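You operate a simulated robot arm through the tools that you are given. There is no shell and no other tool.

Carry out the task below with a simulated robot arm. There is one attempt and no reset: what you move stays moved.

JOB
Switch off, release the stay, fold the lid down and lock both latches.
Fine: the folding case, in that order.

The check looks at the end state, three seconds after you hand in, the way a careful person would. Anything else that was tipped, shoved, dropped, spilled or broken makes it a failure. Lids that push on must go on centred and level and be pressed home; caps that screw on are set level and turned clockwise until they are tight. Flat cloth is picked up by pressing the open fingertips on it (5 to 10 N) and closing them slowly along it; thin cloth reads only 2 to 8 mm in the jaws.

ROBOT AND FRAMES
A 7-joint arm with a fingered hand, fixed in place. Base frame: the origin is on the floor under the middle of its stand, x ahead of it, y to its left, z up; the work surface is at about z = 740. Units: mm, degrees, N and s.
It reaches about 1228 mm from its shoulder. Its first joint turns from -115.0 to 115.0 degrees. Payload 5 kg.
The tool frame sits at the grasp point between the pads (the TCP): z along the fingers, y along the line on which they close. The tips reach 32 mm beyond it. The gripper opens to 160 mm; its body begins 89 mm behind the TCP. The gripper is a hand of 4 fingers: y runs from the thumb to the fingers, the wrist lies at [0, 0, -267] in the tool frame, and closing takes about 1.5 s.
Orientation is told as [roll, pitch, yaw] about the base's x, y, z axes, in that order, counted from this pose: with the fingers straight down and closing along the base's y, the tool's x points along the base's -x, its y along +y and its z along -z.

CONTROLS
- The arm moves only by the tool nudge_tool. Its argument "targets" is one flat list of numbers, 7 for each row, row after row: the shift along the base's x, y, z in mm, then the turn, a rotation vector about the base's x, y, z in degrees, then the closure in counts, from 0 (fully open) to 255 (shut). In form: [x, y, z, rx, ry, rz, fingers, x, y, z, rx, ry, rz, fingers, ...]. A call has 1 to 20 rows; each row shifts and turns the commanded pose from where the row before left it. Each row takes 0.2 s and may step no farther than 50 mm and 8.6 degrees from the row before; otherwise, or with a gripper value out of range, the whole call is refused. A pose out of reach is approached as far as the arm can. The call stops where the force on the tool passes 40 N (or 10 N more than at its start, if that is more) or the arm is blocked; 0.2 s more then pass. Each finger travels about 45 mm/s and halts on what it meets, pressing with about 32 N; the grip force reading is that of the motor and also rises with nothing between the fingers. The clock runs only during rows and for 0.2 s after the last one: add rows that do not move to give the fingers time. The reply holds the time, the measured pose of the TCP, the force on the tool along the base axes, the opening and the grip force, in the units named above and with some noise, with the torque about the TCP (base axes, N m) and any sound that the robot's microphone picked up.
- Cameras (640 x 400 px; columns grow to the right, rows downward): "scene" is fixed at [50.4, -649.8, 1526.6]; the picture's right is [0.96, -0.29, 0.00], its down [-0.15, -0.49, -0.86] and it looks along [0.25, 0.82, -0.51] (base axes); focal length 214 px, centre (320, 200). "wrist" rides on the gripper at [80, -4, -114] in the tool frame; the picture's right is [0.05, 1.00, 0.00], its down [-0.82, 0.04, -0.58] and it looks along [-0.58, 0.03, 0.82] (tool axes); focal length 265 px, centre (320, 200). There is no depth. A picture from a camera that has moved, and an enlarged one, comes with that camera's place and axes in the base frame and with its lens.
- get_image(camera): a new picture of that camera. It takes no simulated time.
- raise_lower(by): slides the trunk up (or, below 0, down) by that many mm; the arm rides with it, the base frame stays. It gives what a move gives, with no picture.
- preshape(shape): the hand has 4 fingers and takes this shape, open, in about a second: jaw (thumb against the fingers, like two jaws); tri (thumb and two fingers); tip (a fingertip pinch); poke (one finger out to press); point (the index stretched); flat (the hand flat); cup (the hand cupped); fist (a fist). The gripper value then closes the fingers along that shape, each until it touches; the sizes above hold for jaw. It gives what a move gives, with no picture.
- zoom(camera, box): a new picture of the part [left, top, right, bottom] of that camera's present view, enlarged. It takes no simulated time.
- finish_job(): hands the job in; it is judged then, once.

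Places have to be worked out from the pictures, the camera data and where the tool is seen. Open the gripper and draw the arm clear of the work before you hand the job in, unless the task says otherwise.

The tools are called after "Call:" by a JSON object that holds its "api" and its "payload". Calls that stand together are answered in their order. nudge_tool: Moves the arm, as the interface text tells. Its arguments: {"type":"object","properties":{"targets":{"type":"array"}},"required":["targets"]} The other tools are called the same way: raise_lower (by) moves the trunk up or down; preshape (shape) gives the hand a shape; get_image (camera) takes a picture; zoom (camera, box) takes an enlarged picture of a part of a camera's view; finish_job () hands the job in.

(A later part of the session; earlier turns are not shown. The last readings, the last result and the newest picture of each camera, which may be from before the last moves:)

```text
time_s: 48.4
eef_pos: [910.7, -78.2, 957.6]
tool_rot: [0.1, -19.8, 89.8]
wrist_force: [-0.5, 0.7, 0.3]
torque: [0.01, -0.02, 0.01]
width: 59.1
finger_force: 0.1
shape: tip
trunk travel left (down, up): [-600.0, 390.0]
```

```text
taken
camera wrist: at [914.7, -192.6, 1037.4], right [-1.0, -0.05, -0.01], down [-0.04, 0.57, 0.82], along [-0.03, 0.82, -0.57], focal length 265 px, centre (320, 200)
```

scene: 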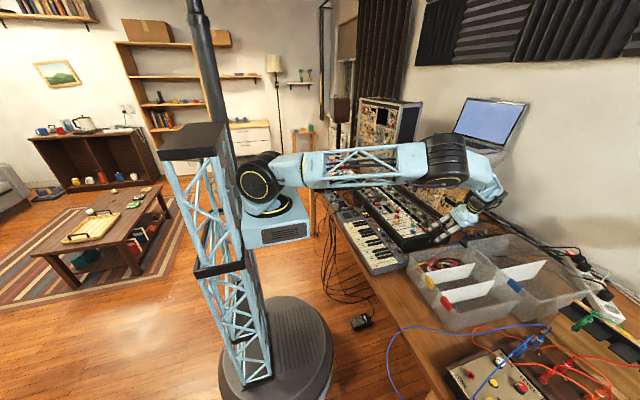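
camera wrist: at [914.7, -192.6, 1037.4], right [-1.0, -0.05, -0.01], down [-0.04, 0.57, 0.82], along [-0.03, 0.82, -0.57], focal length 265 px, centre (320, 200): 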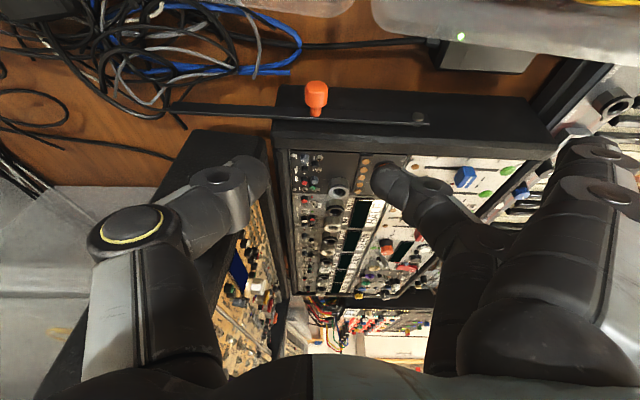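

The stay has dropped flat along the case side and the lid still stands. I raise the hand, turn it back upright (undo tilt and yaw) and go over the lid's top edge to look at the latches and handle.

Call:
{"api": "nudge_tool", "payload": {"targets": [-5, 0, 40, -6.7, 0, 0, 160, -5, 0, 40, -6.7, 0, 0, 160, -5, 0, 40, -6.6, 0, 0, 160, -5, 10, 40, 0, 0, -8, 120, -5, 20, 40, 0, 0, -8, 80, -5, 25, 20, 0, 0, -8, 40, -5, 25, 20, 0, 0, -8, 0, -5, 25, 10, 0, 0, -8, 0, -5, 25, 0, 0, 0, -8, 0, -5, 25, 0, 0, 0, -8, 0, 0, 25, 0, 0, 0, -8, 0, 0, 25, 0, 0, 0, -8, 0, 0, 25, 0, 0, 0, -8, 0, 0, 25, 0, 0, 0, -8, 0, 0, 25, 0, 0, 0, -2, 0]}}

Call:
{"api": "get_image", "payload": {"camera": "wrist"}}

Call:
{"api": "get_image", "payload": {"camera": "scene"}}

```text
time_s: 51.6
eef_pos: [860.1, 203.1, 1205.7]
tool_rot: [0.1, 0.3, -0.2]
wrist_force: [-0.1, 0.4, 0.1]
torque: [-0.03, -0.02, 0.02]
width: 160.1
finger_force: 0.2
shape: tip
trunk travel left (down, up): [-600.0, 390.0]
```

```text
taken
camera wrist: at [780.0, 198.8, 1320.3], right [-0.05, 1.0, 0.0], down [0.82, 0.04, 0.57], along [0.57, 0.03, -0.82], focal length 265 px, centre (320, 200)
```

wrist: 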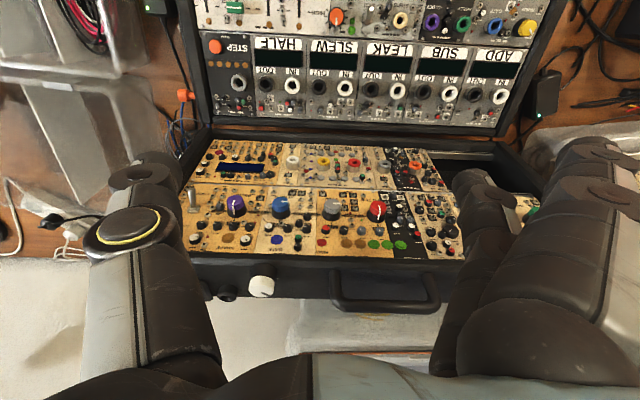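

```text
taken
```

scene: 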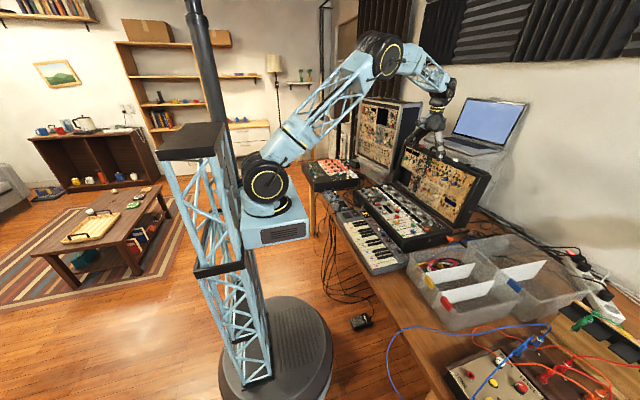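

Call:
{"api": "zoom", "payload": {"camera": "wrist", "box": [190, 240, 450, 350]}}

Call:
{"api": "zoom", "payload": {"camera": "scene", "box": [395, 135, 495, 190]}}

Call:
{"api": "zoom", "payload": {"camera": "scene", "box": [350, 180, 460, 260]}}

```text
2.46 times, centred on (320, 295) of wrist
camera zoom: at [780.0, 198.8, 1320.3], right [-0.05, 1.0, 0.0], down [0.82, 0.04, 0.57], along [0.57, 0.03, -0.82], focal length 653 px, centre (320, -34)
```

zoom: 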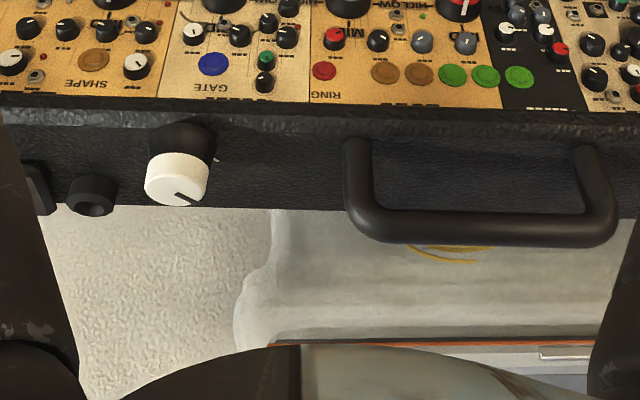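

```text
6.40 times, centred on (445, 162) of scene
camera zoom: at [50.4, -649.8, 1526.6], right [0.96, -0.29, 0.0], down [-0.15, -0.49, -0.86], along [0.25, 0.82, -0.51], focal length 1373 px, centre (-480, 440)
```

zoom: 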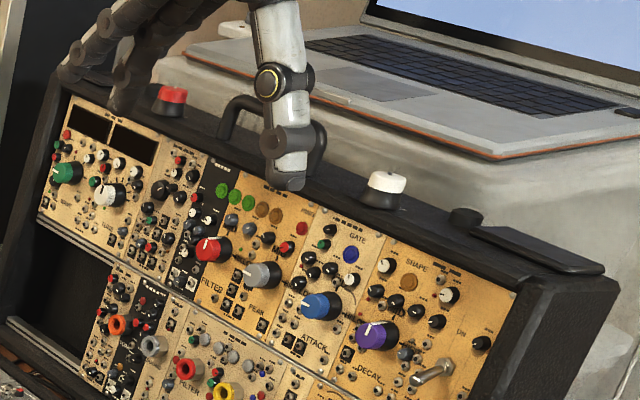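

```text
5.00 times, centred on (405, 220) of scene
camera zoom: at [50.4, -649.8, 1526.6], right [0.96, -0.29, 0.0], down [-0.15, -0.49, -0.86], along [0.25, 0.82, -0.51], focal length 1072 px, centre (-105, 100)
```

zoom: 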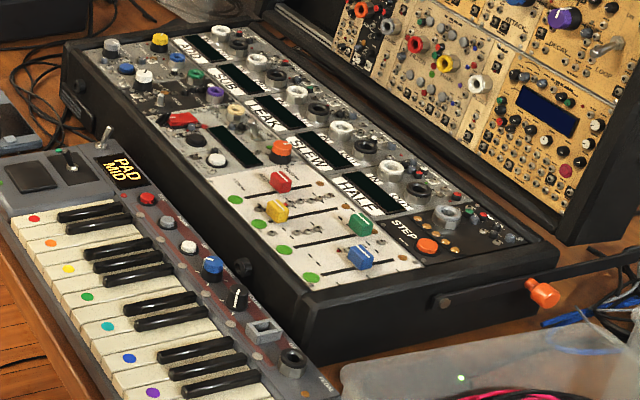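

Both lid-edge knobs (red and white) and black plates with studs near the ends could be latch parts. I move the camera over the lid's top edge for close views, starting at the -y end.

Call:
{"api": "nudge_tool", "payload": {"targets": [20, -35, 8, 0, 0, 0, 0, 20, -35, 8, 0, 0, 0, 0, 20, -35, 8, 0, 0, 0, 0, 20, -35, 6, 0, 0, 0, 0]}}

Call:
{"api": "get_image", "payload": {"camera": "wrist"}}

Call:
{"api": "zoom", "payload": {"camera": "wrist", "box": [220, 170, 440, 310]}}

```text
time_s: 52.6
eef_pos: [940.4, 60.3, 1234.9]
tool_rot: [0.3, 0.4, -0.2]
wrist_force: [-0.2, 0.8, -0.4]
torque: [0.06, 0.0, -0.02]
width: 159.9
finger_force: 0.0
shape: tip
trunk travel left (down, up): [-600.0, 390.0]
```

```text
taken
camera wrist: at [860.8, 56.9, 1350.0], right [-0.05, 1.0, 0.0], down [0.82, 0.04, 0.57], along [0.57, 0.03, -0.82], focal length 265 px, centre (320, 200)
```

wrist: 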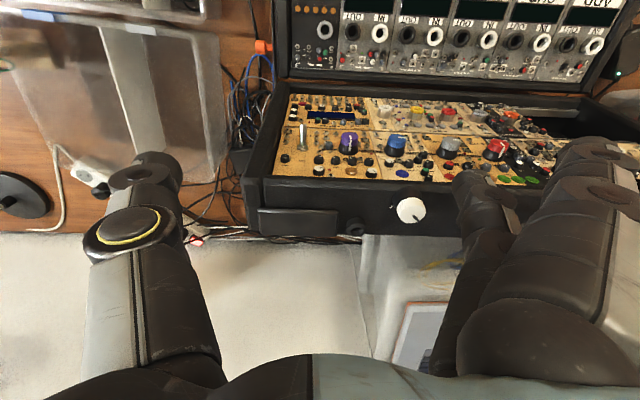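

```text
2.86 times, centred on (330, 240) of wrist
camera zoom: at [860.8, 56.9, 1350.0], right [-0.05, 1.0, 0.0], down [0.82, 0.04, 0.57], along [0.57, 0.03, -0.82], focal length 758 px, centre (291, 86)
```

zoom: 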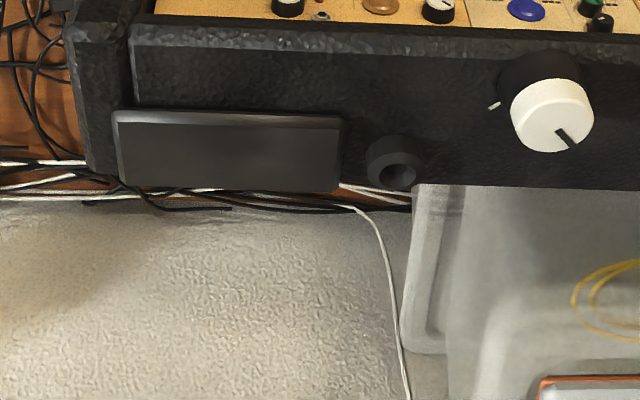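

The white knob is a rotary latch with a black pointer, and there's a small white tick on the lid beside it. I look at it larger, and go on to the red one.

Call:
{"api": "zoom", "payload": {"camera": "wrist", "box": [380, 180, 440, 235]}}

Call:
{"api": "nudge_tool", "payload": {"targets": [0, 45, 0, 0, 0, 0, 0, 0, 45, 0, 0, 0, 0, 0, 0, 45, 0, 0, 0, 0, 0, 0, 45, 0, 0, 0, 0, 0, 0, 45, 0, 0, 0, 0, 0, 0, 30, 0, 0, 0, 0, 0]}}

Call:
{"api": "get_image", "payload": {"camera": "wrist"}}

```text
7.27 times, centred on (410, 208) of wrist
camera zoom: at [860.8, 56.9, 1350.0], right [-0.05, 1.0, 0.0], down [0.82, 0.04, 0.57], along [0.57, 0.03, -0.82], focal length 1930 px, centre (-334, 146)
```

zoom: 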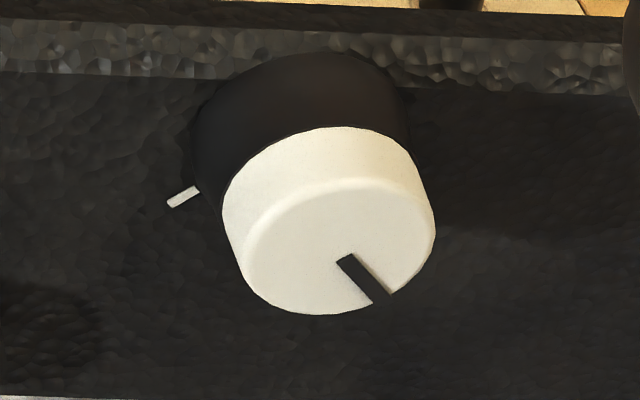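

```text
time_s: 54.0
eef_pos: [929.6, 309.0, 1236.1]
tool_rot: [0.2, 0.1, 0.0]
wrist_force: [-1.2, -0.9, -0.3]
torque: [0.05, -0.06, 0.0]
width: 160.0
finger_force: 0.0
shape: tip
out of reach, approached as far as the arm can: row 6
trunk travel left (down, up): [-600.0, 390.0]
```

```text
taken
camera wrist: at [848.6, 305.4, 1351.1], right [-0.05, 1.0, 0.0], down [0.82, 0.04, 0.58], along [0.58, 0.03, -0.82], focal length 265 px, centre (320, 200)
```

wrist: 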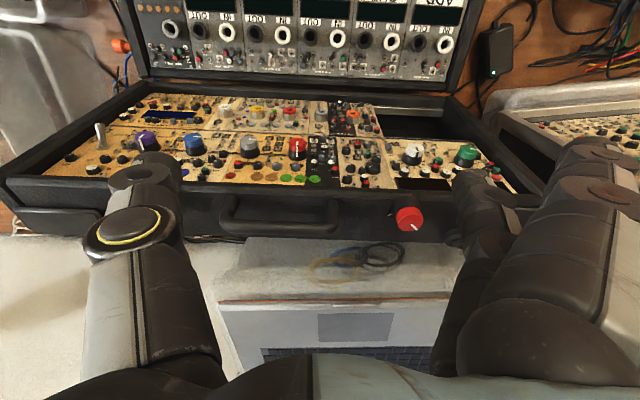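

At x = 930 here the reach limit shows up. I zoom in on the red knob and check the trunk travel later for more reach.

Call:
{"api": "zoom", "payload": {"camera": "wrist", "box": [370, 185, 470, 250]}}

Call:
{"api": "zoom", "payload": {"camera": "wrist", "box": [190, 170, 350, 260]}}

Call:
{"api": "zoom", "payload": {"camera": "wrist", "box": [430, 60, 530, 250]}}

```text
6.15 times, centred on (420, 218) of wrist
camera zoom: at [848.6, 305.4, 1351.1], right [-0.05, 1.0, 0.0], down [0.82, 0.04, 0.58], along [0.58, 0.03, -0.82], focal length 1633 px, centre (-295, 92)
```

zoom: 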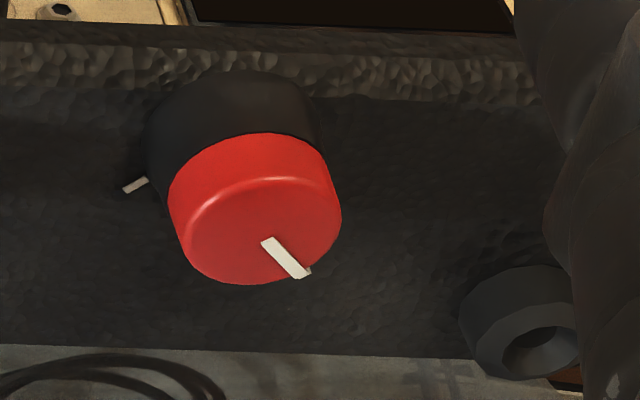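

```text
4.00 times, centred on (270, 215) of wrist
camera zoom: at [848.6, 305.4, 1351.1], right [-0.05, 1.0, 0.0], down [0.82, 0.04, 0.58], along [0.58, 0.03, -0.82], focal length 1062 px, centre (520, 140)
```

zoom: 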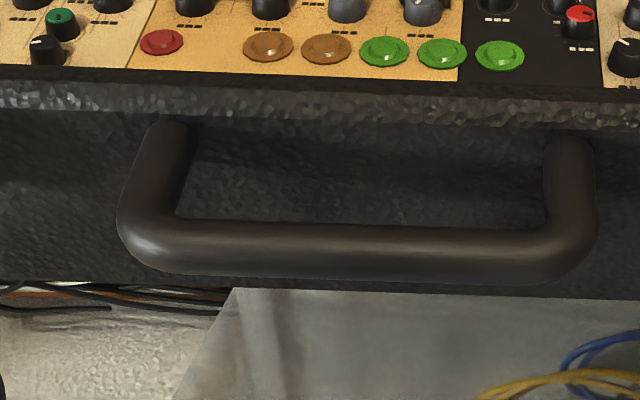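

```text
2.11 times, centred on (480, 155) of wrist
camera zoom: at [848.6, 305.4, 1351.1], right [-0.05, 1.0, 0.0], down [0.82, 0.04, 0.58], along [0.58, 0.03, -0.82], focal length 559 px, centre (-17, 295)
```

zoom: 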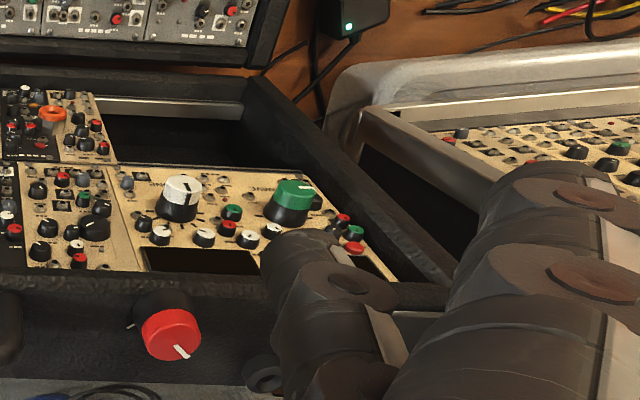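

Both latch knobs carry pointers: now at about 50° (toward +y/back), with a second tick about 90-97° further round, so they lock by a clockwise quarter turn once closed. The lid stands about 8° past vertical (top edge x 989-1072, z 1127-1115), and its handle bar runs y 226-329 at about (1015, ·, 1162). I back off and turn the hand (yaw -90, pitch -20) to pinch that handle.

Call:
{"api": "nudge_tool", "payload": {"targets": [-20, -5, 5, 0, 0, -8, 0, -20, -5, 5, 0, 0, -8, 0, -20, -5, 5, 0, 0, -8, 0, -20, -5, 5, 0, 0, -8, 0, -15, -5, 5, 0, 0, -8, 0, -10, -3, 0, 0, 0, -8, 40, -5, -2, 0, 0, 0, -8, 80, 0, 0, 0, 0, 0, -8, 120, 0, 0, 0, 0, 0, -8, 160, 0, 0, 0, 0, 0, -8, 170, 0, 0, 0, 0, 0, -8, 170, 0, 0, 0, 0, -6, -2, 170, 0, 0, 0, 0, -7, 0, 170, 0, 0, 0, 0, -7, 0, 170]}}

Call:
{"api": "get_image", "payload": {"camera": "wrist"}}

Call:
{"api": "get_image", "payload": {"camera": "scene"}}

```text
time_s: 57.0
eef_pos: [822.2, 279.9, 1261.0]
tool_rot: [20.2, 0.1, -90.1]
wrist_force: [-0.4, -0.8, -0.9]
torque: [-0.02, -0.01, -0.02]
width: 53.6
finger_force: 0.0
shape: tip
trunk travel left (down, up): [-600.0, 390.0]
```

```text
taken
camera wrist: at [777.1, 361.2, 1366.0], right [0.94, 0.05, 0.35], down [-0.16, -0.82, 0.55], along [0.31, -0.58, -0.76], focal length 265 px, centre (320, 200)
```

wrist: 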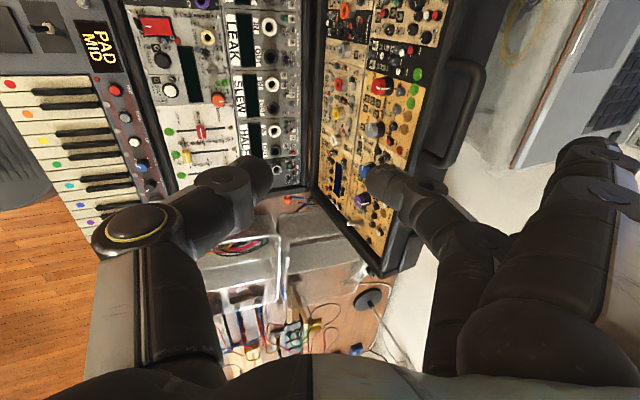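

```text
taken
```

scene: 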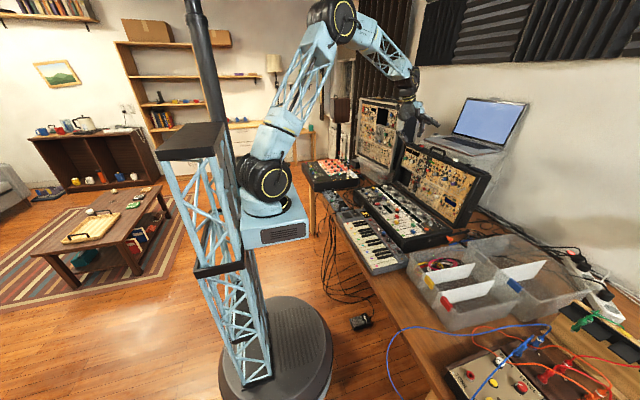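

I can see the handle from this side now. I zoom in to locate it.

Call:
{"api": "zoom", "payload": {"camera": "wrist", "box": [380, 30, 540, 200]}}

```text
2.35 times, centred on (460, 115) of wrist
camera zoom: at [777.1, 361.2, 1366.0], right [0.94, 0.05, 0.35], down [-0.16, -0.82, 0.55], along [0.31, -0.58, -0.76], focal length 624 px, centre (-9, 400)
```

zoom: 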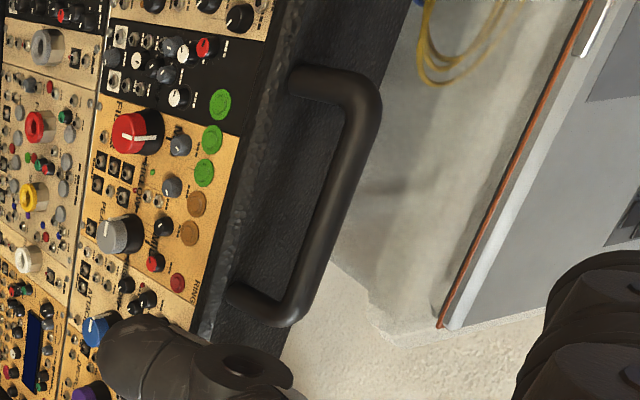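

The handle bar reads (1015, 277, 1162), matching the earlier estimate. I move to a pre-grasp point about 70 mm back along the finger direction.

Call:
{"api": "nudge_tool", "payload": {"targets": [40, -1, -4, 0, 0, 0, 170, 41, -1, -5, 0, 0, 0, 170, 42, -1, -5, 0, 0, 0, 170, 41, 0, -5, 0, 0, 0, 170]}}

Call:
{"api": "get_image", "payload": {"camera": "wrist"}}

Call:
{"api": "zoom", "payload": {"camera": "scene", "box": [395, 90, 495, 190]}}

```text
time_s: 58.0
eef_pos: [987.3, 276.6, 1239.8]
tool_rot: [20.1, 0.1, -90.1]
wrist_force: [0.3, 0.4, 0.0]
torque: [-0.02, 0.03, -0.01]
width: 53.4
finger_force: 0.1
shape: tip
trunk travel left (down, up): [-600.0, 390.0]
```

```text
taken
camera wrist: at [943.5, 357.9, 1345.2], right [0.94, 0.05, 0.34], down [-0.16, -0.82, 0.56], along [0.31, -0.58, -0.76], focal length 265 px, centre (320, 200)
```

wrist: 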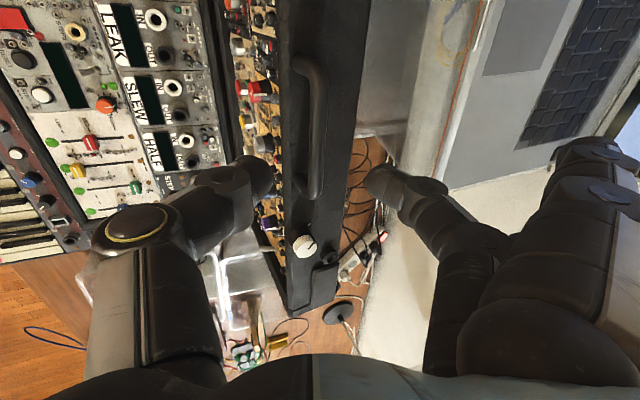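

```text
4.00 times, centred on (445, 140) of scene
camera zoom: at [50.4, -649.8, 1526.6], right [0.96, -0.29, 0.0], down [-0.15, -0.49, -0.86], along [0.25, 0.82, -0.51], focal length 858 px, centre (-180, 440)
```

zoom: 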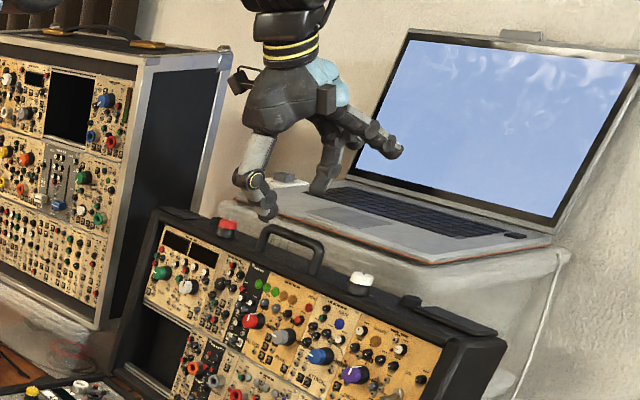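

The bar lies between thumb and finger in this view, centred at about (1011, 278, 1161). I narrow the pinch to 40 mm and advance 40 mm along the fingers.

Call:
{"api": "nudge_tool", "payload": {"targets": [0, 0, 0, 0, 0, 0, 192, 0, 0, 0, 0, 0, 0, 192, 3, 0, -12, 0, 0, 0, 192, 3, 0, -13, 0, 0, 0, 192, 3, 0, -13, 0, 0, 0, 192]}}

Call:
{"api": "get_image", "payload": {"camera": "wrist"}}

Call:
{"api": "zoom", "payload": {"camera": "scene", "box": [415, 120, 475, 170]}}

```text
time_s: 59.2
eef_pos: [994.6, 276.7, 1201.6]
tool_rot: [20.1, 0.2, -90.0]
wrist_force: [0.7, -0.2, 0.3]
torque: [0.0, -0.02, -0.01]
width: 39.8
finger_force: 0.1
shape: tip
trunk travel left (down, up): [-600.0, 390.0]
```

```text
taken
camera wrist: at [951.3, 358.2, 1308.4], right [0.94, 0.05, 0.34], down [-0.16, -0.82, 0.56], along [0.31, -0.58, -0.76], focal length 265 px, centre (320, 200)
```

wrist: 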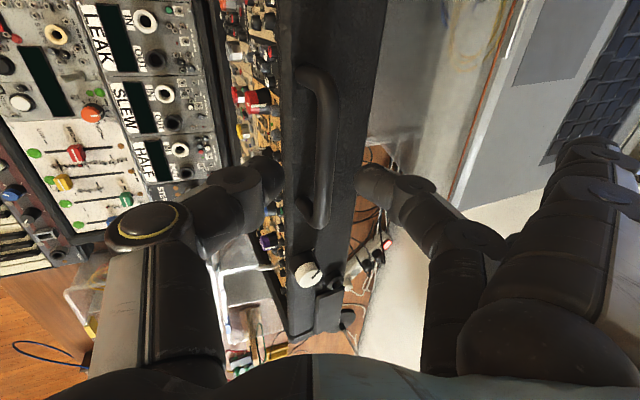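

```text
8.00 times, centred on (445, 145) of scene
camera zoom: at [50.4, -649.8, 1526.6], right [0.96, -0.29, 0.0], down [-0.15, -0.49, -0.86], along [0.25, 0.82, -0.51], focal length 1716 px, centre (-680, 640)
```

zoom: 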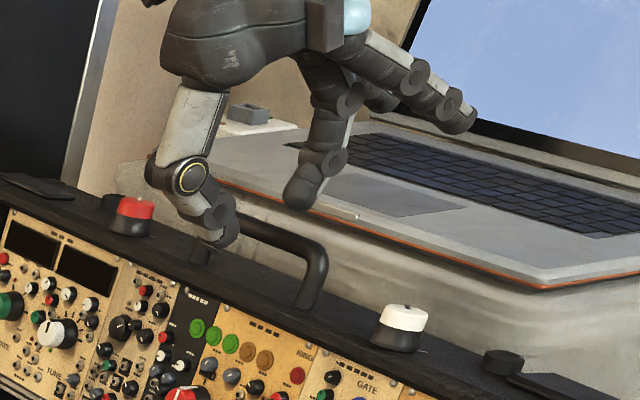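

The bar is centred within 4 mm between thumb and finger. I advance the last 28 mm, with a 3 mm lateral correction.

Call:
{"api": "nudge_tool", "payload": {"targets": [4.5, 0, -8, 0, 0, 0, 192, 4, 0, -9, 0, 0, 0, 192, 4, 0, -9, 0, 0, 0, 192]}}

Call:
{"api": "get_image", "payload": {"camera": "wrist"}}

Call:
{"api": "zoom", "payload": {"camera": "scene", "box": [415, 120, 475, 170]}}

```text
time_s: 60.0
eef_pos: [1007.0, 277.6, 1176.7]
tool_rot: [20.1, 0.1, -89.9]
wrist_force: [-0.2, 0.7, 0.6]
torque: [0.0, -0.02, 0.0]
width: 40.1
finger_force: 0.1
shape: tip
trunk travel left (down, up): [-600.0, 390.0]
```

```text
taken
camera wrist: at [963.5, 358.2, 1283.1], right [0.94, 0.05, 0.34], down [-0.16, -0.82, 0.56], along [0.31, -0.58, -0.76], focal length 265 px, centre (320, 200)
```

wrist: 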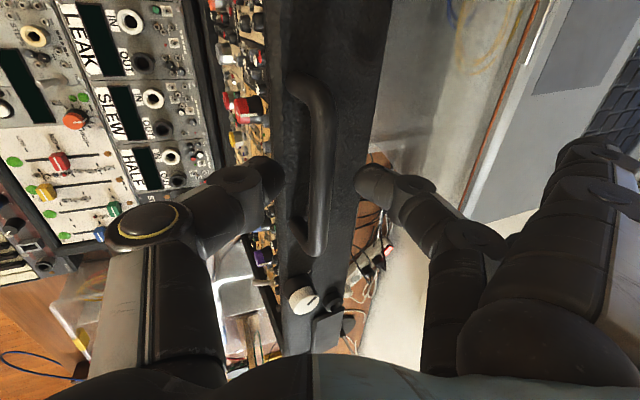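

```text
8.00 times, centred on (445, 145) of scene
camera zoom: at [50.4, -649.8, 1526.6], right [0.96, -0.29, 0.0], down [-0.15, -0.49, -0.86], along [0.25, 0.82, -0.51], focal length 1716 px, centre (-680, 640)
```

zoom: 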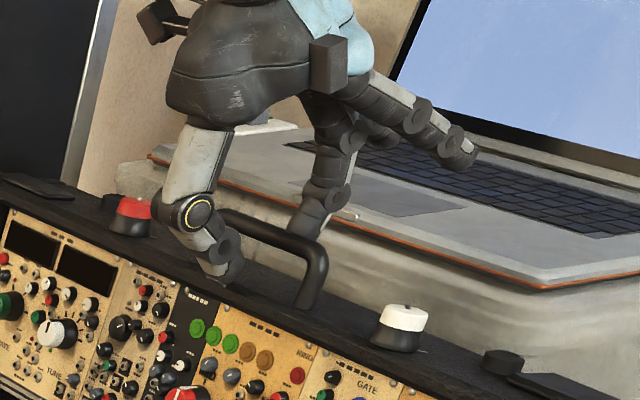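

The thumb tip is just above the lid's edge. I back off 4 mm along the fingers for clearance and close on the bar.

Call:
{"api": "nudge_tool", "payload": {"targets": [-1, 0, 4, 0, 0, 0, 192, 0, 0, 0, 0, 0, 0, 215, 0, 0, 0, 0, 0, 0, 235, 0, 0, 0, 0, 0, 0, 255, 0, 0, 0, 0, 0, 0, 255, 0, 0, 0, 0, 0, 0, 255]}}

Call:
{"api": "get_image", "payload": {"camera": "wrist"}}

Call:
{"api": "zoom", "payload": {"camera": "scene", "box": [415, 120, 475, 170]}}

```text
time_s: 61.4
eef_pos: [1007.4, 278.0, 1180.0]
tool_rot: [20.0, 0.1, -90.1]
wrist_force: [-0.7, -0.8, -8.0]
torque: [0.0, 0.02, 0.01]
width: 5.1
finger_force: 31.9
shape: tip
trunk travel left (down, up): [-600.0, 390.0]
```

```text
taken
camera wrist: at [963.0, 358.3, 1285.5], right [0.94, 0.05, 0.34], down [-0.16, -0.82, 0.56], along [0.31, -0.58, -0.76], focal length 265 px, centre (320, 200)
```

wrist: 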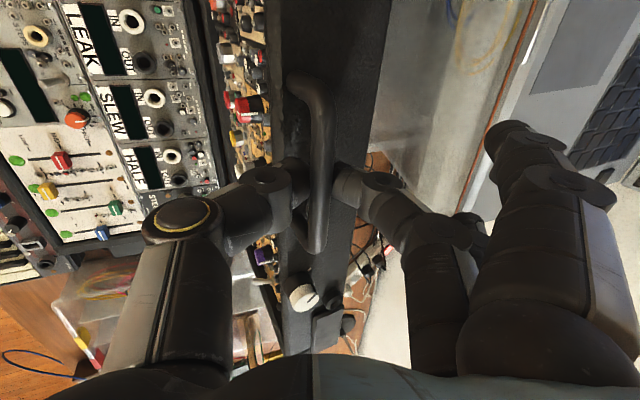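

```text
8.00 times, centred on (445, 145) of scene
camera zoom: at [50.4, -649.8, 1526.6], right [0.96, -0.29, 0.0], down [-0.15, -0.49, -0.86], along [0.25, 0.82, -0.51], focal length 1716 px, centre (-680, 640)
```

zoom: 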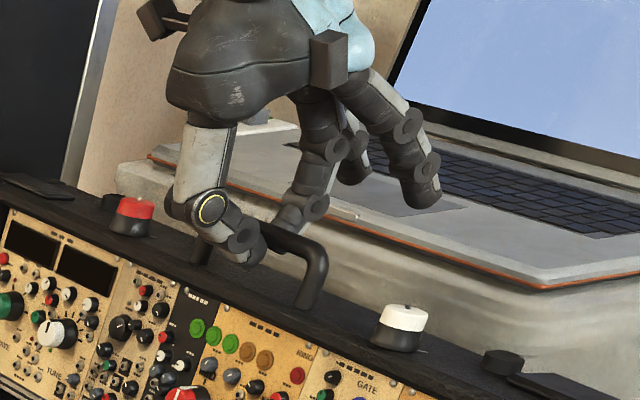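

The bar is caged between thumb and finger (width 5, 32 N). I start swinging the lid forward along the arc about the hinge at roughly (946, ·, 838), first only 8°, and check.

Call:
{"api": "nudge_tool", "payload": {"targets": [-8, 0, 1.6, 0, -0.3, 0, 255, -8, 0, 1.5, 0, -0.3, 0, 255, -8, 0, 1.4, 0, -0.4, 0, 255, -8, 0, 0.8, 0, -0.3, 0, 255, -8, 0, 0.7, 0, -0.4, 0, 255, -7.4, 0, 0.6, 0, -0.3, 0, 255]}}

Call:
{"api": "get_image", "payload": {"camera": "wrist"}}

Call:
{"api": "get_image", "payload": {"camera": "scene"}}

```text
time_s: 62.8
eef_pos: [960.7, 276.7, 1185.6]
tool_rot: [21.9, 0.1, -90.0]
wrist_force: [1.8, -2.6, -20.5]
torque: [-0.04, -0.01, -0.02]
width: 3.8
finger_force: 31.8
shape: tip
trunk travel left (down, up): [-600.0, 390.0]
```

```text
taken
camera wrist: at [912.7, 358.4, 1289.2], right [0.93, 0.05, 0.37], down [-0.18, -0.82, 0.55], along [0.33, -0.58, -0.75], focal length 265 px, centre (320, 200)
```

wrist: 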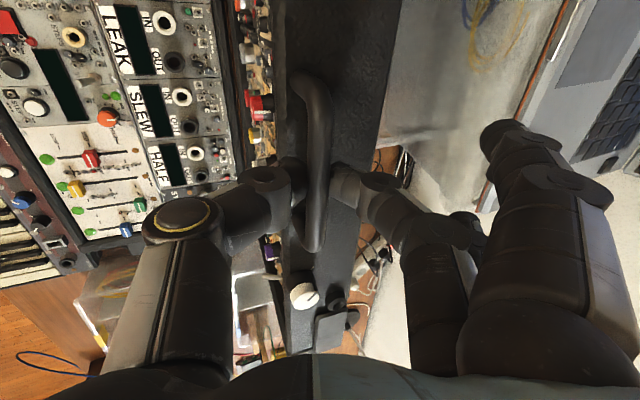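

```text
taken
```

scene: 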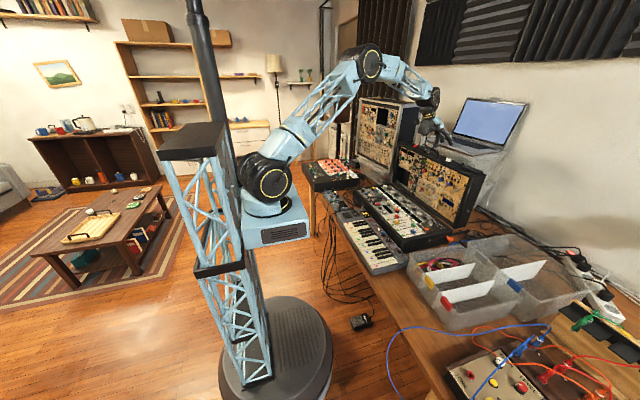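

The lid follows. Upward pull has risen to 20 N, so the true arc is a little lower; I lower the path by 3 mm and continue past vertical.

Call:
{"api": "nudge_tool", "payload": {"targets": [-11.8, 0, -1.5, 0, -0.5, 0, 255, -11.8, 0, -1.2, 0, -0.5, 0, 255, -11.8, 0, -0.8, 0, -0.5, 0, 255, -11.8, 0, -1, 0, -0.5, 0, 255]}}

Call:
{"api": "zoom", "payload": {"camera": "scene", "box": [380, 80, 500, 220]}}

```text
time_s: 63.8
eef_pos: [912.8, 276.9, 1181.7]
tool_rot: [23.9, 0.1, -90.1]
wrist_force: [2.5, -4.0, -15.9]
torque: [-0.05, -0.05, -0.04]
width: 3.5
finger_force: 32.3
shape: tip
trunk travel left (down, up): [-600.0, 390.0]
```

```text
2.86 times, centred on (440, 150) of scene
camera zoom: at [50.4, -649.8, 1526.6], right [0.96, -0.29, 0.0], down [-0.15, -0.49, -0.86], along [0.25, 0.82, -0.51], focal length 613 px, centre (-23, 343)
```

zoom: 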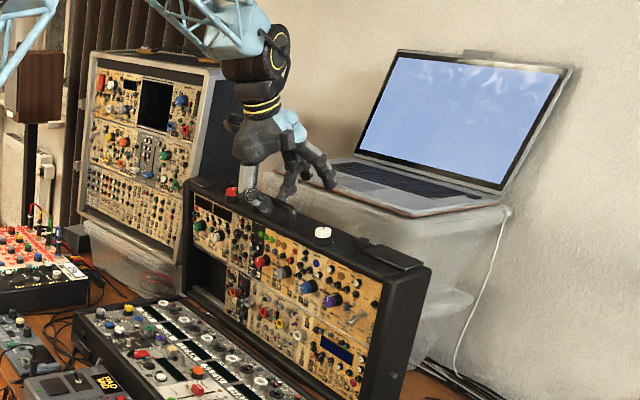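

The lid is now past vertical and held. I continue the arc to about 110°.

Call:
{"api": "nudge_tool", "payload": {"targets": [-11.7, 0, -2, 0, -0.5, 0, 255, -11.6, 0, -2, 0, -0.5, 0, 255, -11.6, 0, -2.3, 0, -0.5, 0, 255, -11.5, 0, -2.3, 0, -0.5, 0, 255, -11.4, 0, -3, 0, -0.5, 0, 255, -11.3, 0, -3, 0, -0.5, 0, 255, -11.2, 0, -3.7, 0, -0.5, 0, 255, -11.1, 0, -3.8, 0, -0.5, 0, 255]}}

Call:
{"api": "get_image", "payload": {"camera": "wrist"}}

Call:
{"api": "zoom", "payload": {"camera": "scene", "box": [340, 80, 500, 240]}}

```text
time_s: 65.6
eef_pos: [821.6, 277.1, 1156.5]
tool_rot: [27.9, 0.0, -90.1]
wrist_force: [8.9, -2.7, -26.3]
torque: [-0.05, -0.17, 0.02]
width: 1.8
finger_force: 32.2
shape: tip
trunk travel left (down, up): [-600.0, 390.0]
```

```text
taken
camera wrist: at [764.7, 358.5, 1256.7], right [0.88, 0.05, 0.47], down [-0.23, -0.82, 0.53], along [0.41, -0.58, -0.71], focal length 265 px, centre (320, 200)
```

wrist: 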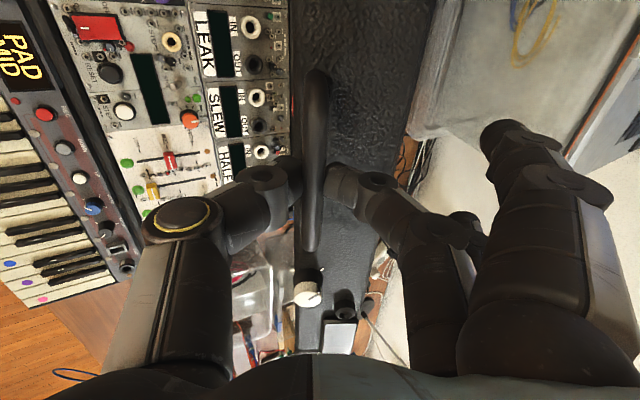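

```text
2.50 times, centred on (420, 160) of scene
camera zoom: at [50.4, -649.8, 1526.6], right [0.96, -0.29, 0.0], down [-0.15, -0.49, -0.86], along [0.25, 0.82, -0.51], focal length 536 px, centre (70, 300)
```

zoom: 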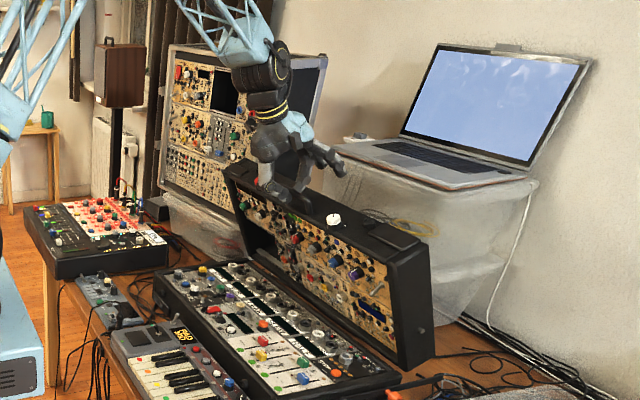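

Held well; the radial pull suggests my hinge estimate is a bit off. I zoom in to measure the lid's present pose before continuing.

Call:
{"api": "zoom", "payload": {"camera": "scene", "box": [410, 160, 474, 230]}}

```text
5.71 times, centred on (442, 195) of scene
camera zoom: at [50.4, -649.8, 1526.6], right [0.96, -0.29, 0.0], down [-0.15, -0.49, -0.86], along [0.25, 0.82, -0.51], focal length 1226 px, centre (-377, 229)
```

zoom: 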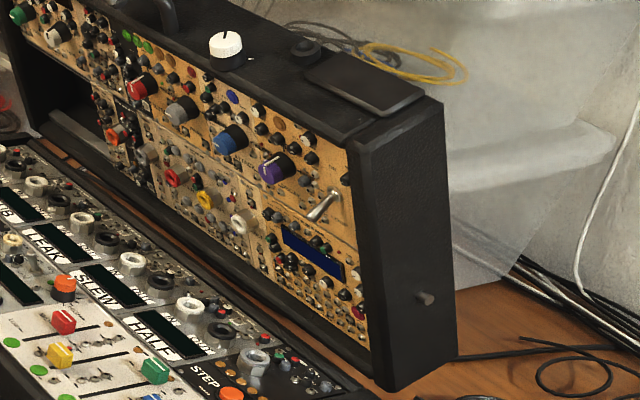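

By the pictures the hinge is at (943, ·, 841) and the arc is right; the load comes from the squeeze drawing the bar into the fingers. I ease the closure to a loose cage of about 9 mm, without moving.

Call:
{"api": "nudge_tool", "payload": {"targets": [0, 0, 0, 0, 0, 0, 248, 0, 0, 0, 0, 0, 0, 243, 0, 0, 0, 0, 0, 0, 240, 0, 0, 0, 0, 0, 0, 240]}}

Call:
{"api": "zoom", "payload": {"camera": "wrist", "box": [220, 60, 440, 270]}}

```text
time_s: 66.6
eef_pos: [820.0, 277.0, 1160.3]
tool_rot: [28.2, 0.0, -90.0]
wrist_force: [-1.2, 1.7, 0.6]
torque: [-0.03, 0.03, -0.05]
width: 9.9
finger_force: 0.1
shape: tip
trunk travel left (down, up): [-600.0, 390.0]
```

```text
1.90 times, centred on (330, 165) of wrist
camera zoom: at [762.8, 358.3, 1260.0], right [0.88, 0.05, 0.47], down [-0.24, -0.82, 0.53], along [0.41, -0.58, -0.71], focal length 506 px, centre (301, 267)
```

zoom: 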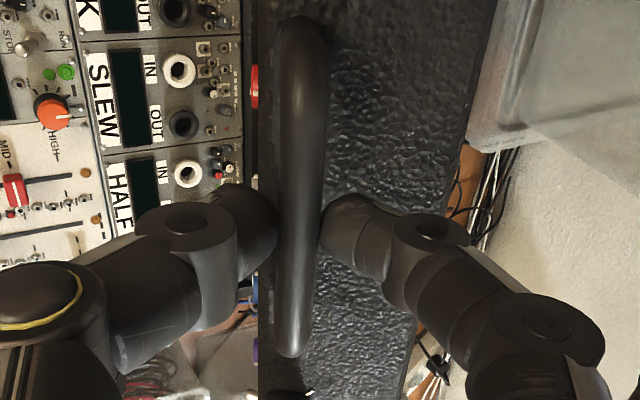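

With the loose cage the load is zero and the lid holds itself by hinge friction. I continue the arc from about 110° to 130°.

Call:
{"api": "nudge_tool", "payload": {"targets": [-9.8, 0, -4, 0, -0.5, 0, 240, -9.7, 0, -4, 0, -0.5, 0, 240, -10.4, 0, -5, 0, -0.5, 0, 240, -10.5, 0, -5.2, 0, -0.5, 0, 240, -10, 0, -5.8, 0, -0.5, 0, 240, -10, 0, -5.8, 0, -0.5, 0, 240, -9.7, 0, -6.4, 0, -0.5, 0, 240, -9.6, 0, -6.5, 0, -0.6, 0, 240, -9.2, 0, -7.1, 0, -0.5, 0, 240, -9.2, 0, -7.2, 0, -0.6, 0, 240]}}

Call:
{"api": "get_image", "payload": {"camera": "wrist"}}

Call:
{"api": "zoom", "payload": {"camera": "scene", "box": [340, 90, 500, 240]}}

```text
time_s: 68.8
eef_pos: [721.4, 278.1, 1102.5]
tool_rot: [33.3, -0.1, -90.0]
wrist_force: [-4.9, 0.5, -3.0]
torque: [0.0, 0.07, 0.01]
width: 10.3
finger_force: 0.1
shape: tip
trunk travel left (down, up): [-600.0, 390.0]
```

```text
taken
camera wrist: at [654.5, 358.6, 1196.6], right [0.83, 0.05, 0.55], down [-0.28, -0.82, 0.5], along [0.47, -0.58, -0.67], focal length 265 px, centre (320, 200)
```

wrist: 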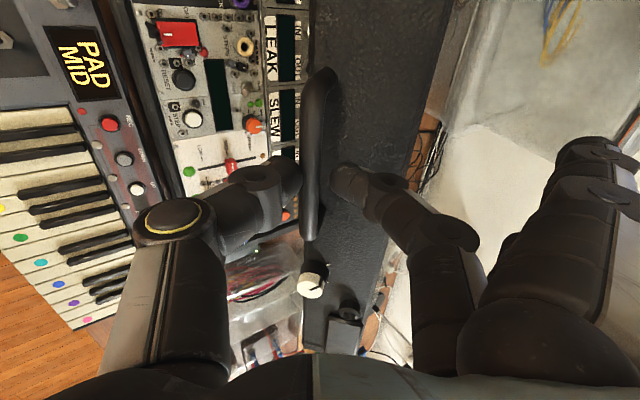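

```text
2.67 times, centred on (420, 165) of scene
camera zoom: at [50.4, -649.8, 1526.6], right [0.96, -0.29, 0.0], down [-0.15, -0.49, -0.86], along [0.25, 0.82, -0.51], focal length 572 px, centre (53, 293)
```

zoom: 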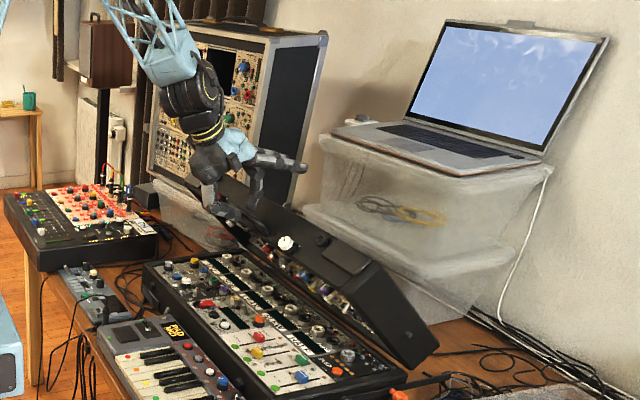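

The lid follows smoothly at small force. I continue the arc from 130° to 150°.

Call:
{"api": "nudge_tool", "payload": {"targets": [-8.6, 0, -7.7, 0, -0.5, 0, 240, -8.6, 0, -7.8, 0, -0.5, 0, 240, -8, 0, -8.3, 0, -0.5, 0, 240, -8.1, 0, -8.4, 0, -0.6, 0, 240, -7.5, 0, -8.8, 0, -0.5, 0, 240, -7.5, 0, -8.9, 0, -0.5, 0, 240, -6.9, 0, -9.3, 0, -0.5, 0, 240, -6.8, 0, -9.4, 0, -0.6, 0, 240, -6.2, 0, -9.8, 0, -0.5, 0, 240, -6.1, 0, -9.8, 0, -0.5, 0, 240]}}

Call:
{"api": "get_image", "payload": {"camera": "wrist"}}

Call:
{"api": "zoom", "payload": {"camera": "scene", "box": [340, 100, 500, 250]}}

```text
time_s: 71.0
eef_pos: [648.5, 277.7, 1016.5]
tool_rot: [38.5, 0.1, -90.0]
wrist_force: [0.3, -0.4, -0.2]
torque: [-0.02, 0.01, 0.0]
width: 10.1
finger_force: 0.0
shape: tip
trunk travel left (down, up): [-600.0, 390.0]
```

```text
taken
camera wrist: at [573.0, 358.9, 1103.3], right [0.78, 0.05, 0.62], down [-0.33, -0.82, 0.48], along [0.53, -0.57, -0.62], focal length 265 px, centre (320, 200)
```

wrist: 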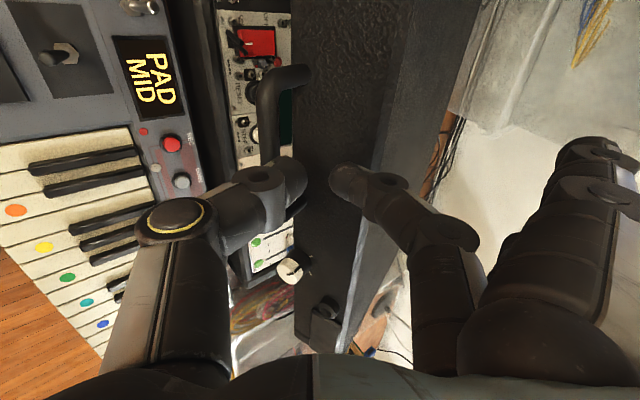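

```text
2.67 times, centred on (420, 175) of scene
camera zoom: at [50.4, -649.8, 1526.6], right [0.96, -0.29, 0.0], down [-0.15, -0.49, -0.86], along [0.25, 0.82, -0.51], focal length 572 px, centre (53, 267)
```

zoom: 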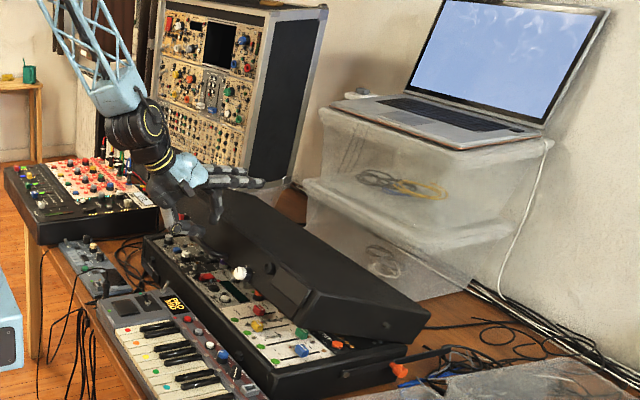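

The bar has slipped out below the thumb and the lid is a few degrees ahead of the hand, at no load. I hold still for a moment to see whether the lid stays or sinks.

Call:
{"api": "nudge_tool", "payload": {"targets": [0, 0, 0, 0, 0, 0, 240, 0, 0, 0, 0, 0, 0, 240]}}

Call:
{"api": "zoom", "payload": {"camera": "scene", "box": [340, 100, 500, 250]}}

Call:
{"api": "get_image", "payload": {"camera": "wrist"}}

```text
time_s: 71.6
eef_pos: [647.5, 278.5, 1016.9]
tool_rot: [38.6, 0.1, -89.9]
wrist_force: [0.4, 0.5, 0.2]
torque: [-0.01, 0.02, -0.01]
width: 9.4
finger_force: 0.2
shape: tip
trunk travel left (down, up): [-600.0, 390.0]
```

```text
2.67 times, centred on (420, 175) of scene
camera zoom: at [50.4, -649.8, 1526.6], right [0.96, -0.29, 0.0], down [-0.15, -0.49, -0.86], along [0.25, 0.82, -0.51], focal length 572 px, centre (53, 267)
```

zoom: 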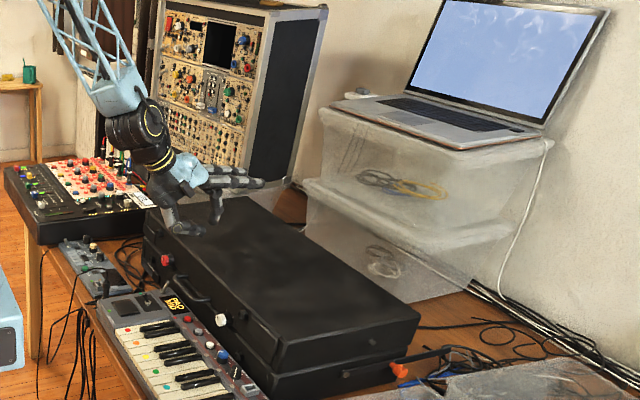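

```text
taken
camera wrist: at [573.4, 358.6, 1103.0], right [0.78, 0.05, 0.62], down [-0.33, -0.82, 0.48], along [0.53, -0.58, -0.62], focal length 265 px, centre (320, 200)
```

wrist: 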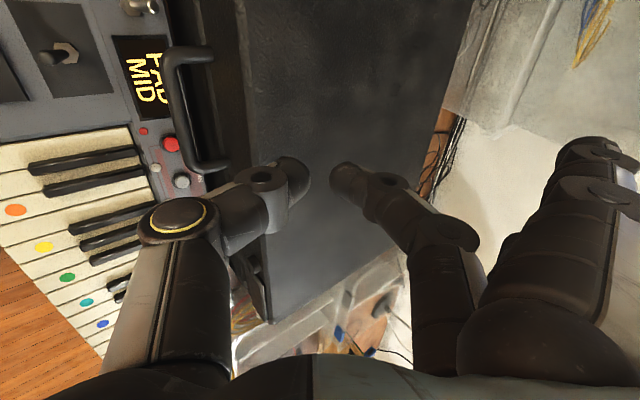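

The lid has come down by itself the last bit and now appears closed. I zoom in to check the seam, the handle and the knobs.

Call:
{"api": "zoom", "payload": {"camera": "scene", "box": [370, 180, 460, 255]}}

Call:
{"api": "zoom", "payload": {"camera": "wrist", "box": [100, 0, 320, 200]}}

```text
5.33 times, centred on (415, 218) of scene
camera zoom: at [50.4, -649.8, 1526.6], right [0.96, -0.29, 0.0], down [-0.15, -0.49, -0.86], along [0.25, 0.82, -0.51], focal length 1144 px, centre (-187, 107)
```

zoom: 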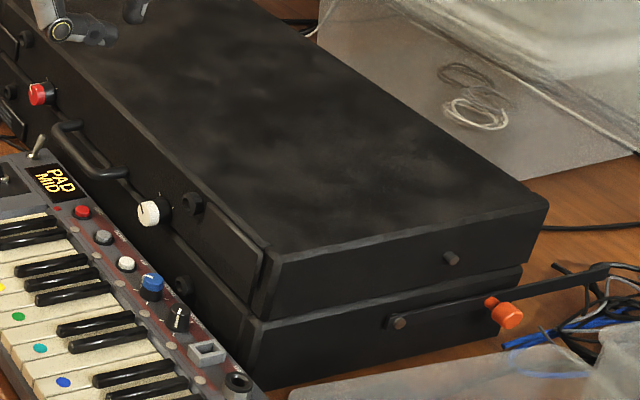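

```text
2.00 times, centred on (210, 100) of wrist
camera zoom: at [573.4, 358.6, 1103.0], right [0.78, 0.05, 0.62], down [-0.33, -0.82, 0.48], along [0.53, -0.58, -0.62], focal length 531 px, centre (540, 400)
```

zoom: 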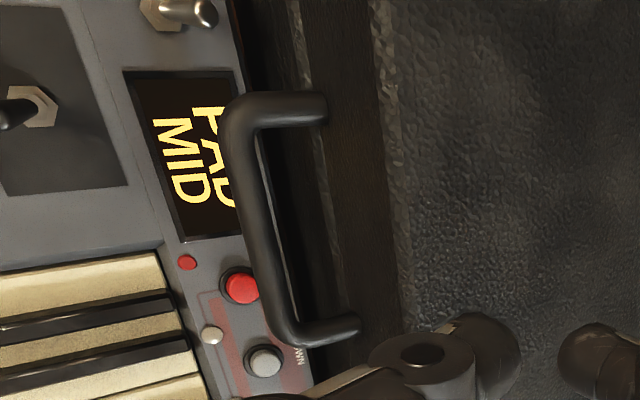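

The lid is closed. The knobs now face the robot on the lid's front. I raise and retract the hand, pitching it so the fingers point at the case (+x), to view the front face.

Call:
{"api": "nudge_tool", "payload": {"targets": [-20, 0, 30, 0, 0, 0, 240, -30, 0, 30, 0, 0, 0, 220, -30, 0, 0, 0, -7.4, 0, 200, -30, 0, 0, 0, -7.4, 0, 180, -30, 0, 0, 0, -7.4, 0, 170, -20, 0, -10, 0, -7.3, 0, 170, -10, 0, -20, 0, -7.3, 0, 170, -10, 0, -30, 0, -7.3, 0, 170, 0, 0, -30, 0, -7.3, 0, 170]}}

Call:
{"api": "get_image", "payload": {"camera": "wrist"}}

Call:
{"api": "get_image", "payload": {"camera": "scene"}}

```text
time_s: 73.6
eef_pos: [478.7, 293.3, 981.6]
tool_rot: [90.0, 0.1, -89.9]
wrist_force: [0.6, -0.4, -0.1]
torque: [-0.02, 0.01, -0.01]
width: 52.8
finger_force: 0.1
shape: tip
out of reach, approached as far as the arm can: row 5, 6
trunk travel left (down, up): [-600.0, 390.0]
```

```text
taken
camera wrist: at [364.8, 375.7, 978.3], right [0.0, 0.05, 1.0], down [-0.58, -0.82, 0.04], along [0.82, -0.57, 0.03], focal length 265 px, centre (320, 200)
```

wrist: 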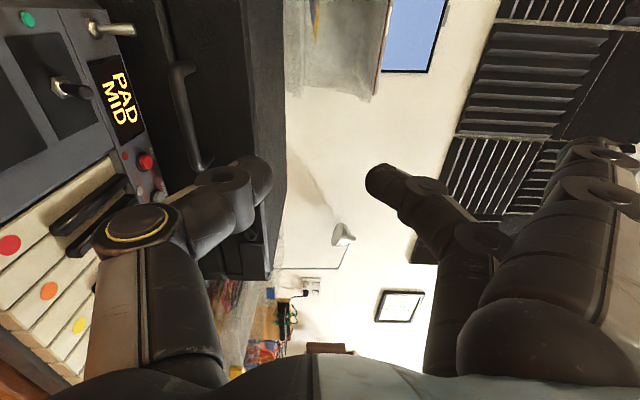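

```text
taken
```

scene: 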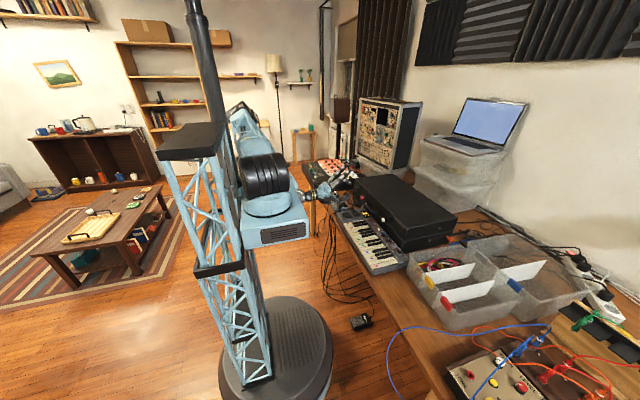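

The hand is close to the robot's folded limit here. I raise the trunk 150 mm to give the arm more room, keeping clear of everything.

Call:
{"api": "raise_lower", "payload": {"by": 150}}

Call:
{"api": "nudge_tool", "payload": {"targets": [0, -10, -10, 8.2, 0, 0, 170, 0, -10, -15, 8.2, 0, 0, 170, 0, -10, -15, 8.2, 0, 0, 170, 0, -10, -15, 8.2, 0, 0, 170, 0, -10, -15, 8.2, 0, 0, 170, 0, -10, -15, 8.2, 0, 0, 170, 0, -10, -15, 8.2, 0, 0, 170, 0, -10, -15, 8.2, 0, 0, 170, 0, -10, -15, 8.2, 0, 0, 170, 0, -10, -10, 8.2, 0, 0, 170, 0, -10, -10, 8, 0, 0, 170]}}

Call:
{"api": "get_image", "payload": {"camera": "wrist"}}

Call:
{"api": "get_image", "payload": {"camera": "scene"}}

```text
time_s: 75.3
eef_pos: [479.6, 293.9, 1131.6]
tool_rot: [90.0, 0.1, -89.9]
wrist_force: [-0.9, 0.0, 0.5]
torque: [-0.05, 0.02, 0.01]
width: 52.9
finger_force: 0.1
shape: tip
trunk travel left (down, up): [-750.0, 240.0]
```

```text
time_s: 77.8
eef_pos: [479.2, 182.2, 982.5]
tool_rot: [-107.2, 89.8, 72.8]
wrist_force: [-0.1, -0.1, 0.0]
torque: [0.02, -0.01, -0.01]
width: 53.0
finger_force: 0.0
shape: tip
trunk travel left (down, up): [-750.0, 240.0]
```

```text
taken
camera wrist: at [365.0, 188.5, 1062.9], right [0.0, -1.0, 0.05], down [-0.58, -0.04, -0.82], along [0.82, -0.03, -0.58], focal length 265 px, centre (320, 200)
```

wrist: 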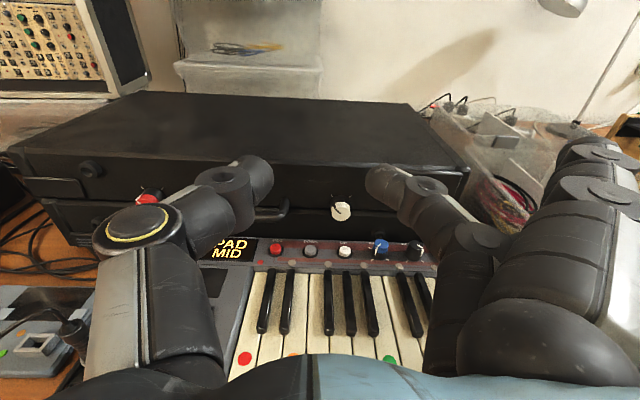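

```text
taken
```

scene: 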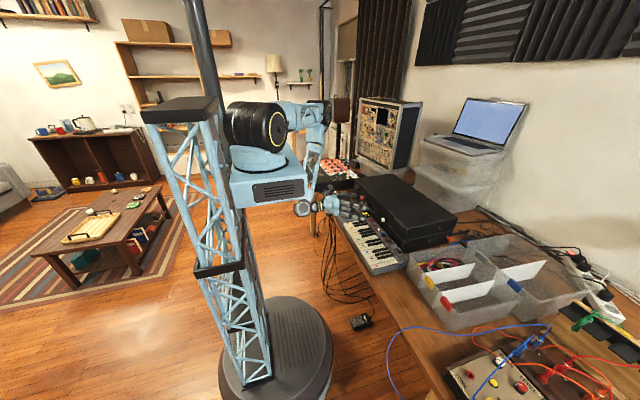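

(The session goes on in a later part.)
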